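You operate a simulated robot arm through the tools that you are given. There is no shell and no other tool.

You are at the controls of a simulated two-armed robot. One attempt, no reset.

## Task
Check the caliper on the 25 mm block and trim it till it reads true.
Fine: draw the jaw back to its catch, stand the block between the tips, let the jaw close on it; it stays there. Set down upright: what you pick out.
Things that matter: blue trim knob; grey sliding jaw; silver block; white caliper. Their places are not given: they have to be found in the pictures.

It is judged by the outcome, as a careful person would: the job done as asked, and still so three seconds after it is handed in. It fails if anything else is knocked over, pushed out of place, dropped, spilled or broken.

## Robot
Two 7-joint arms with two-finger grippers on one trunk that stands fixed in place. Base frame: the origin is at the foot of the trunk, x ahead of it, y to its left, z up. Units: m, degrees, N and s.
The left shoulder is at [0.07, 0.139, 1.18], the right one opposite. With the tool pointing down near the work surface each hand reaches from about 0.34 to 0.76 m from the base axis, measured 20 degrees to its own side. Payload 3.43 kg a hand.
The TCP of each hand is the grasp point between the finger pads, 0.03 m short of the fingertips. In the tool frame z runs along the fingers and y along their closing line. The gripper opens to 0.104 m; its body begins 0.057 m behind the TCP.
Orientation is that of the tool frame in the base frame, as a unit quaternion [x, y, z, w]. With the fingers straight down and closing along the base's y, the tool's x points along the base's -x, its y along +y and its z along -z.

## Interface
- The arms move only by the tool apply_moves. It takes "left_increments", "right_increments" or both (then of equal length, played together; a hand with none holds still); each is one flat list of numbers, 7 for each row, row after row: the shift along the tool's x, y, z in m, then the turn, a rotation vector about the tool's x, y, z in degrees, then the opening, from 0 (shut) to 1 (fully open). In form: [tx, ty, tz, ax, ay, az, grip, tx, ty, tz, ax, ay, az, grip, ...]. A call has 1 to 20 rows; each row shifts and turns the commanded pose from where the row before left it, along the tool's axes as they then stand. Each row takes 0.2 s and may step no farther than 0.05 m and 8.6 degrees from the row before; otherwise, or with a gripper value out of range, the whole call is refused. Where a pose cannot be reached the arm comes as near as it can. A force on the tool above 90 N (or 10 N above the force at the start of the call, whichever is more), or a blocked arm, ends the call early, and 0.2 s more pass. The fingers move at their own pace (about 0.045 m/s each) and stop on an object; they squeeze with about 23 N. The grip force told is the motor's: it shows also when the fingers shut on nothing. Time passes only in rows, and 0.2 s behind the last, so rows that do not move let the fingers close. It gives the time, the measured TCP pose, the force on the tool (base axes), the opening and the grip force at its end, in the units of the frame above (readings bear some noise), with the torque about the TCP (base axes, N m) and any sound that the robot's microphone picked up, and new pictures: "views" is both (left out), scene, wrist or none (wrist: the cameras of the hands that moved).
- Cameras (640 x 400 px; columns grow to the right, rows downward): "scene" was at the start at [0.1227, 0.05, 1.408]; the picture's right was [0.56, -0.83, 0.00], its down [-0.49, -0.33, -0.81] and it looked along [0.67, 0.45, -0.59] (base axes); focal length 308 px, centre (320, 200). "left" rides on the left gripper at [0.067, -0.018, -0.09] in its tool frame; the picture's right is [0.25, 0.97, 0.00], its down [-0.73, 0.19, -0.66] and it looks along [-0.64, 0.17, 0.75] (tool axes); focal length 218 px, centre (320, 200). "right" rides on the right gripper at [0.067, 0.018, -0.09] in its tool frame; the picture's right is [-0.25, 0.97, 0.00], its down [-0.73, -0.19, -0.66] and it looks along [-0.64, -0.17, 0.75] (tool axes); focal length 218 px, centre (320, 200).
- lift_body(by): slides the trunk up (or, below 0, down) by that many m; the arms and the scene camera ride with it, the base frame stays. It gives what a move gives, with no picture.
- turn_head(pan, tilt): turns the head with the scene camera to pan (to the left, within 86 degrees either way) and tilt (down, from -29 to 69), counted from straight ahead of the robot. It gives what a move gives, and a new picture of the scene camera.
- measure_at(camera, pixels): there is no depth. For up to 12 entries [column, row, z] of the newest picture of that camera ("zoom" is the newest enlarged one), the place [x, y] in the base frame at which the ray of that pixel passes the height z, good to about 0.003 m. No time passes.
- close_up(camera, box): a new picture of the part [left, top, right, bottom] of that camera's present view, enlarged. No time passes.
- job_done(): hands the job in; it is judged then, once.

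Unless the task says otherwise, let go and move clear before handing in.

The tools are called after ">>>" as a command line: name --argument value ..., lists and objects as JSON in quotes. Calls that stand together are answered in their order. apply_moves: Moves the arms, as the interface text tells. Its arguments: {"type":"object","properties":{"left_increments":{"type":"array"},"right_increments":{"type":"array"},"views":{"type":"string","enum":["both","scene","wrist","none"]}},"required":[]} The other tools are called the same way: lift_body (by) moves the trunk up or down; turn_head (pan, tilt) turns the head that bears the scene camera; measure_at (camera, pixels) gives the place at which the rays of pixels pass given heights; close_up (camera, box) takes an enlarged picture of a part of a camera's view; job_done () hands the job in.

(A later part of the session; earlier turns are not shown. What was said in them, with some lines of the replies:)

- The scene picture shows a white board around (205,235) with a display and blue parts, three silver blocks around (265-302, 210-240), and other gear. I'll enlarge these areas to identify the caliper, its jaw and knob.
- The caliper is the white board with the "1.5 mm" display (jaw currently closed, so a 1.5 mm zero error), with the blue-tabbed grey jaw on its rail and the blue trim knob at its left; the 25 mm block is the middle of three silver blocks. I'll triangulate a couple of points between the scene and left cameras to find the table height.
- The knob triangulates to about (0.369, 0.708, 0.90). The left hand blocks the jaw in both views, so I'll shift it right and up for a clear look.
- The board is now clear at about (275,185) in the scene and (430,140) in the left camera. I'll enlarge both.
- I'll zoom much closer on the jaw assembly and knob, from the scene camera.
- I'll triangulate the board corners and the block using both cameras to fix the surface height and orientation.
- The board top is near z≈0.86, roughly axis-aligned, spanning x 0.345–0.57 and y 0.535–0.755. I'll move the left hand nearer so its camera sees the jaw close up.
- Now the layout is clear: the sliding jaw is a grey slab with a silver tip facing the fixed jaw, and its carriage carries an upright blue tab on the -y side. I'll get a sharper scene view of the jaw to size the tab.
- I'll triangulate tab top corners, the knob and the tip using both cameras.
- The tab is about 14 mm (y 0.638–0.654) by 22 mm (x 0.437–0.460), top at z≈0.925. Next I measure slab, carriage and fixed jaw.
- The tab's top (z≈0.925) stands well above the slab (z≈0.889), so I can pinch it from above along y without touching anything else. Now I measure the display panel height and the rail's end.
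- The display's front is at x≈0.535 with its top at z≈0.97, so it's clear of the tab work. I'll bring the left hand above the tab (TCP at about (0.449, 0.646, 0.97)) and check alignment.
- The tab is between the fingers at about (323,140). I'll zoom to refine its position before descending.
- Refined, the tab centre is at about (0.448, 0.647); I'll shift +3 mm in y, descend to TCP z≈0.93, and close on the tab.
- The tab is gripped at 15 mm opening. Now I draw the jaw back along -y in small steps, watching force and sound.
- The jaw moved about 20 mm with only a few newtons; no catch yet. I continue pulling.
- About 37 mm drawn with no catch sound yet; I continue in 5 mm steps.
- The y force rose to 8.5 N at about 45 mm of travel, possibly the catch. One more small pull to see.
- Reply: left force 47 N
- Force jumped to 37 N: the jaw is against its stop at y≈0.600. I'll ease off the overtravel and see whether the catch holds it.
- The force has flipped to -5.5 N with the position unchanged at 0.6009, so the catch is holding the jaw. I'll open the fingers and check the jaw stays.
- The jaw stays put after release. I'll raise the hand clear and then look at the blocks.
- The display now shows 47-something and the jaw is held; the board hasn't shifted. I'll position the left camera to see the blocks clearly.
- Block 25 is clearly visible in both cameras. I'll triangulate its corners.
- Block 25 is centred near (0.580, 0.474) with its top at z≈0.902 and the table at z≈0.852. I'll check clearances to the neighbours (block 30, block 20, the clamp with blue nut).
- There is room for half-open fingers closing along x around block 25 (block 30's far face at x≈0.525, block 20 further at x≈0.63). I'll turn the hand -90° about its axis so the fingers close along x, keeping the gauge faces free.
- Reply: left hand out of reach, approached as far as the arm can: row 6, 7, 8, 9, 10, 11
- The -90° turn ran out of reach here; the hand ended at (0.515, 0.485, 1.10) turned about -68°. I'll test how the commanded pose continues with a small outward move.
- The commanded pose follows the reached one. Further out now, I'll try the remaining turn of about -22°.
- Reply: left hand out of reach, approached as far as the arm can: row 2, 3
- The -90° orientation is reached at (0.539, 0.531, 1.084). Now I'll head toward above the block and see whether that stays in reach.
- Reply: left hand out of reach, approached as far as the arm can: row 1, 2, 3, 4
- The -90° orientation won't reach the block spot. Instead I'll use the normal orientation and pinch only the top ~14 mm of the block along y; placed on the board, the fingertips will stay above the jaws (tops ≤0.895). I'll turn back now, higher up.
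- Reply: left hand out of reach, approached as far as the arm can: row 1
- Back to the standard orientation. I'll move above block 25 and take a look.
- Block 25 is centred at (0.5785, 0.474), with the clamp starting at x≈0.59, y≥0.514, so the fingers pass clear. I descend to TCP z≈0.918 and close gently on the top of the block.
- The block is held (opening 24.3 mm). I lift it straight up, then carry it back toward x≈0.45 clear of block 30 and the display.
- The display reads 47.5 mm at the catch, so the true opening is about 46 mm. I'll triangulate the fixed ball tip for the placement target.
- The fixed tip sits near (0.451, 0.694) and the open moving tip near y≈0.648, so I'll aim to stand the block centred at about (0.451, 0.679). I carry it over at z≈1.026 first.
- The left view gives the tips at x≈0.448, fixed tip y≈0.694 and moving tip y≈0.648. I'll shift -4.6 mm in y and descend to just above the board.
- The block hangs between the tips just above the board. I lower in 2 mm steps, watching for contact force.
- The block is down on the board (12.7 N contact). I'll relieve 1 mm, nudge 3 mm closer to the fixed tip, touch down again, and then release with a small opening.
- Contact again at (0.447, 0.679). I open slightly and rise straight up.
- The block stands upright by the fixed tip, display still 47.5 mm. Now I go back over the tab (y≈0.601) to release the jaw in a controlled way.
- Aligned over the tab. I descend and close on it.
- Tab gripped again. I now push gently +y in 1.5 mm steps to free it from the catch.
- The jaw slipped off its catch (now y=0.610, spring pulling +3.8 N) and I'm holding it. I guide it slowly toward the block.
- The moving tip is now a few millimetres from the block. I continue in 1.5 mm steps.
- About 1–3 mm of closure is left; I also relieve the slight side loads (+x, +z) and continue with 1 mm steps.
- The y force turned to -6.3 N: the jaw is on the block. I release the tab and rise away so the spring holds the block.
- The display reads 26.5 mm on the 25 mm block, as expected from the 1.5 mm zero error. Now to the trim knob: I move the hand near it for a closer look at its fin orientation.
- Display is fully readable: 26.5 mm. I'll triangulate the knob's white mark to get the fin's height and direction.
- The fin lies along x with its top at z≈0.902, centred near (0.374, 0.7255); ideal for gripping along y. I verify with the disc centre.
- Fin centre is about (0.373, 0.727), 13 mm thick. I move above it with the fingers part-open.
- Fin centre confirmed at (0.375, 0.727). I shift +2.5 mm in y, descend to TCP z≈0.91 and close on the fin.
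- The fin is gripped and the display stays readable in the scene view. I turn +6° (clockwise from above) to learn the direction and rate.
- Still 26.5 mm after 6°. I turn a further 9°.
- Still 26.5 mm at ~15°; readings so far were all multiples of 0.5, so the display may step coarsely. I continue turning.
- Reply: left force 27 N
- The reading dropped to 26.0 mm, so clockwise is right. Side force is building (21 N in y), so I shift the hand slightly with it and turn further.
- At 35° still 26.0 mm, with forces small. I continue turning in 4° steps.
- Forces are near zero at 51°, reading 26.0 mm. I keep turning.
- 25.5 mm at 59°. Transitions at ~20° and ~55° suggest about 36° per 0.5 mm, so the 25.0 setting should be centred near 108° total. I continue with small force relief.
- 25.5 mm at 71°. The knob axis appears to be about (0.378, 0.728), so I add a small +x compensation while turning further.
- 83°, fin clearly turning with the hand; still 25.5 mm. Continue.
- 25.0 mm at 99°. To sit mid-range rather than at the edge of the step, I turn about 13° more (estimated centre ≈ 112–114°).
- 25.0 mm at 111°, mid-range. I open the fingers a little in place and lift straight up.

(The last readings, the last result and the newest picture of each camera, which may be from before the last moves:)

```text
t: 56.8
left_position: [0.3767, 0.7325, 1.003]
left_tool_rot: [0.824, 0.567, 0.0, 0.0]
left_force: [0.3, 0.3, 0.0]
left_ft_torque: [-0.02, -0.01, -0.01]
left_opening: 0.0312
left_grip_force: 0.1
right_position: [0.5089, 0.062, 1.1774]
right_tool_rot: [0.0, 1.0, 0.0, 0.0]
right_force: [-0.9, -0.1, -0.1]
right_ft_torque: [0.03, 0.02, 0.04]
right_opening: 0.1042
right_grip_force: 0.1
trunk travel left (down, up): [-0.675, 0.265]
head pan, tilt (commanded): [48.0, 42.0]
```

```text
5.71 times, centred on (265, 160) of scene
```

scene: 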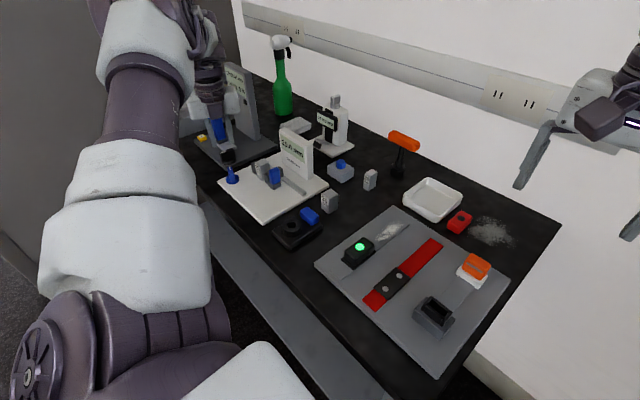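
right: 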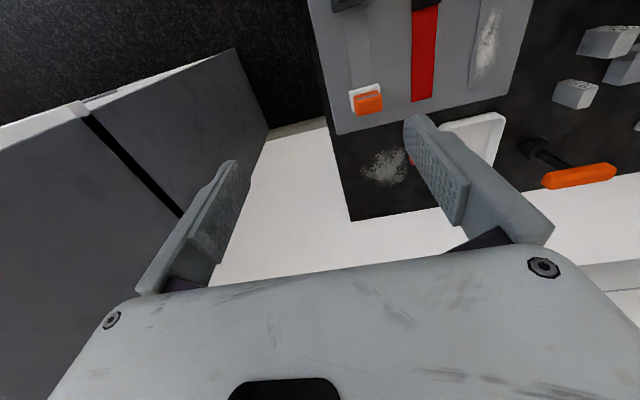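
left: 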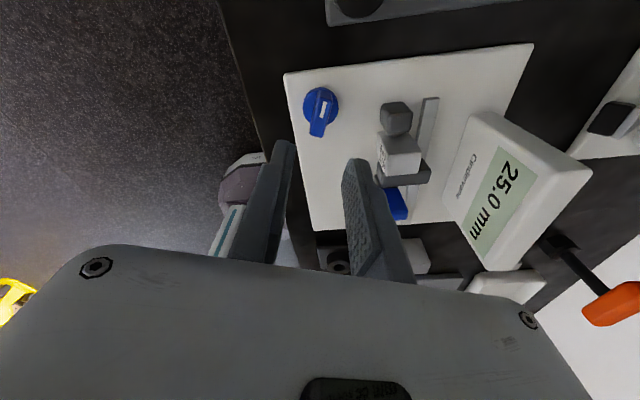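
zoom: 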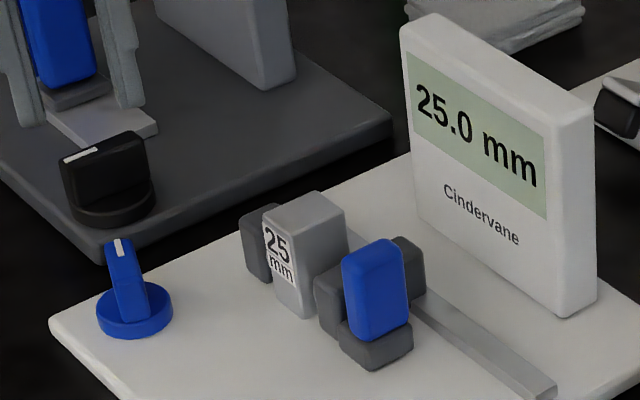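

The reading holds at 25.0 mm after release, with the block upright between the tips. I raise the hand well clear and take a final look at everything.

>>> apply_moves --left_increments '[0, 0, -0.04, 0, 0, 0, 0.3, 0, 0, -0.04, 0, 0, 0, 0.3, 0, -0.03, -0.02, 0, 0, 0, 0.3, 0, -0.03, 0, 0, 0, 0, 0.3, 0, 0, 0, 0, 0, 0, 0.3, 0, 0, 0, 0, 0, 0, 0.3, 0, 0, 0, 0, 0, 0, 0.3]'

>>> close_up --camera "scene" --box '[215, 125, 315, 195]'

>>> close_up --camera "scene" --box '[248, 150, 296, 185]'

```text
t: 58.4
left_position: [0.3243, 0.7562, 1.1005]
left_tool_rot: [0.824, 0.567, 0.0, 0.0]
left_force: [0.4, 1.1, 0.3]
left_ft_torque: [0.01, -0.01, -0.02]
left_opening: 0.0312
left_grip_force: 0.0
right_position: [0.51, 0.0621, 1.1783]
right_tool_rot: [-0.001, 1.0, 0.0, 0.0]
right_force: [-0.2, -0.6, -0.7]
right_ft_torque: [-0.02, -0.04, -0.02]
right_opening: 0.104
right_grip_force: 0.0
trunk travel left (down, up): [-0.675, 0.265]
head pan, tilt (commanded): [48.0, 42.0]
```

scene: 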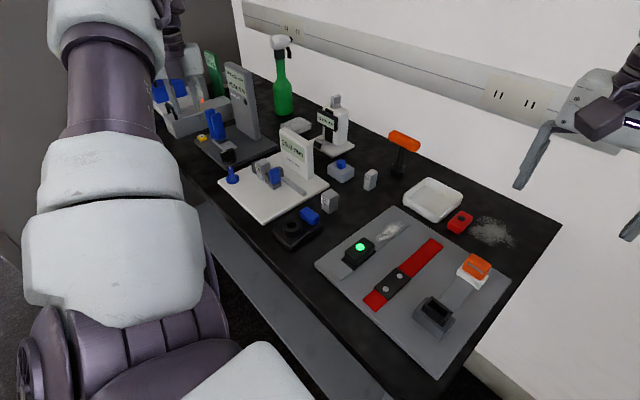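
left: 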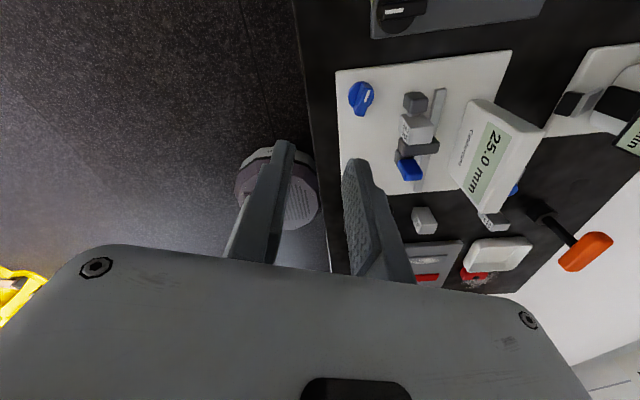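

```text
5.71 times, centred on (265, 160) of scene
```

zoom: 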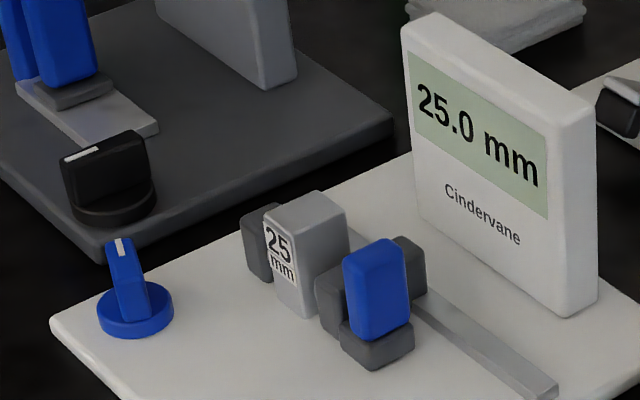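

```text
11.43 times, centred on (272, 168) of scene
```

zoom: 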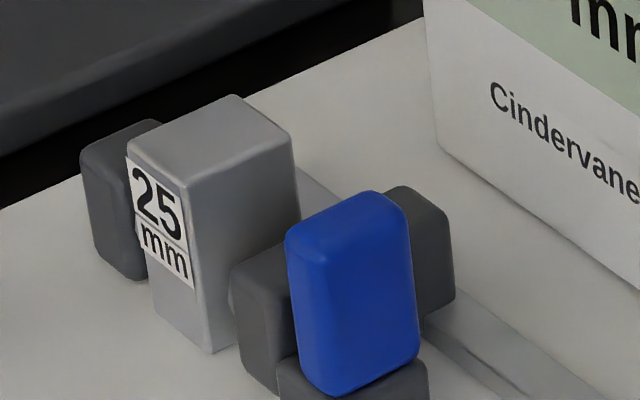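

The display reads a steady 25.0 mm. The 25 mm block stands upright between the tips with the jaw closed on it, the other items are undisturbed, and the hand is clear. I'm handing the job in.

>>> job_done

```text
The job is handed in.
```

The caliper now reads 25.0 mm on the 25 mm block, and I've handed the job in. The block is standing upright between the tips, with the jaw closed on it.

- **Error found:** the caliper read 1.5 mm with the jaw closed and 26.5 mm on the block, so it was 1.5 mm over.
- **Trim:** I turned the blue knob about 111° clockwise. The display moves in 0.5 mm steps, so I went a little past the point where it changed to 25.0. By my estimate that leaves the knob near the middle of that step. The reading stayed at 25.0 after I let go of the knob and moved the hand away.
- **Jaw:** it held on its catch about 46 mm open. I then guided it slowly onto the block by its blue tab.
- **Other items:** the final pictures show nothing else knocked over or moved, and the left hand is clear of the table.
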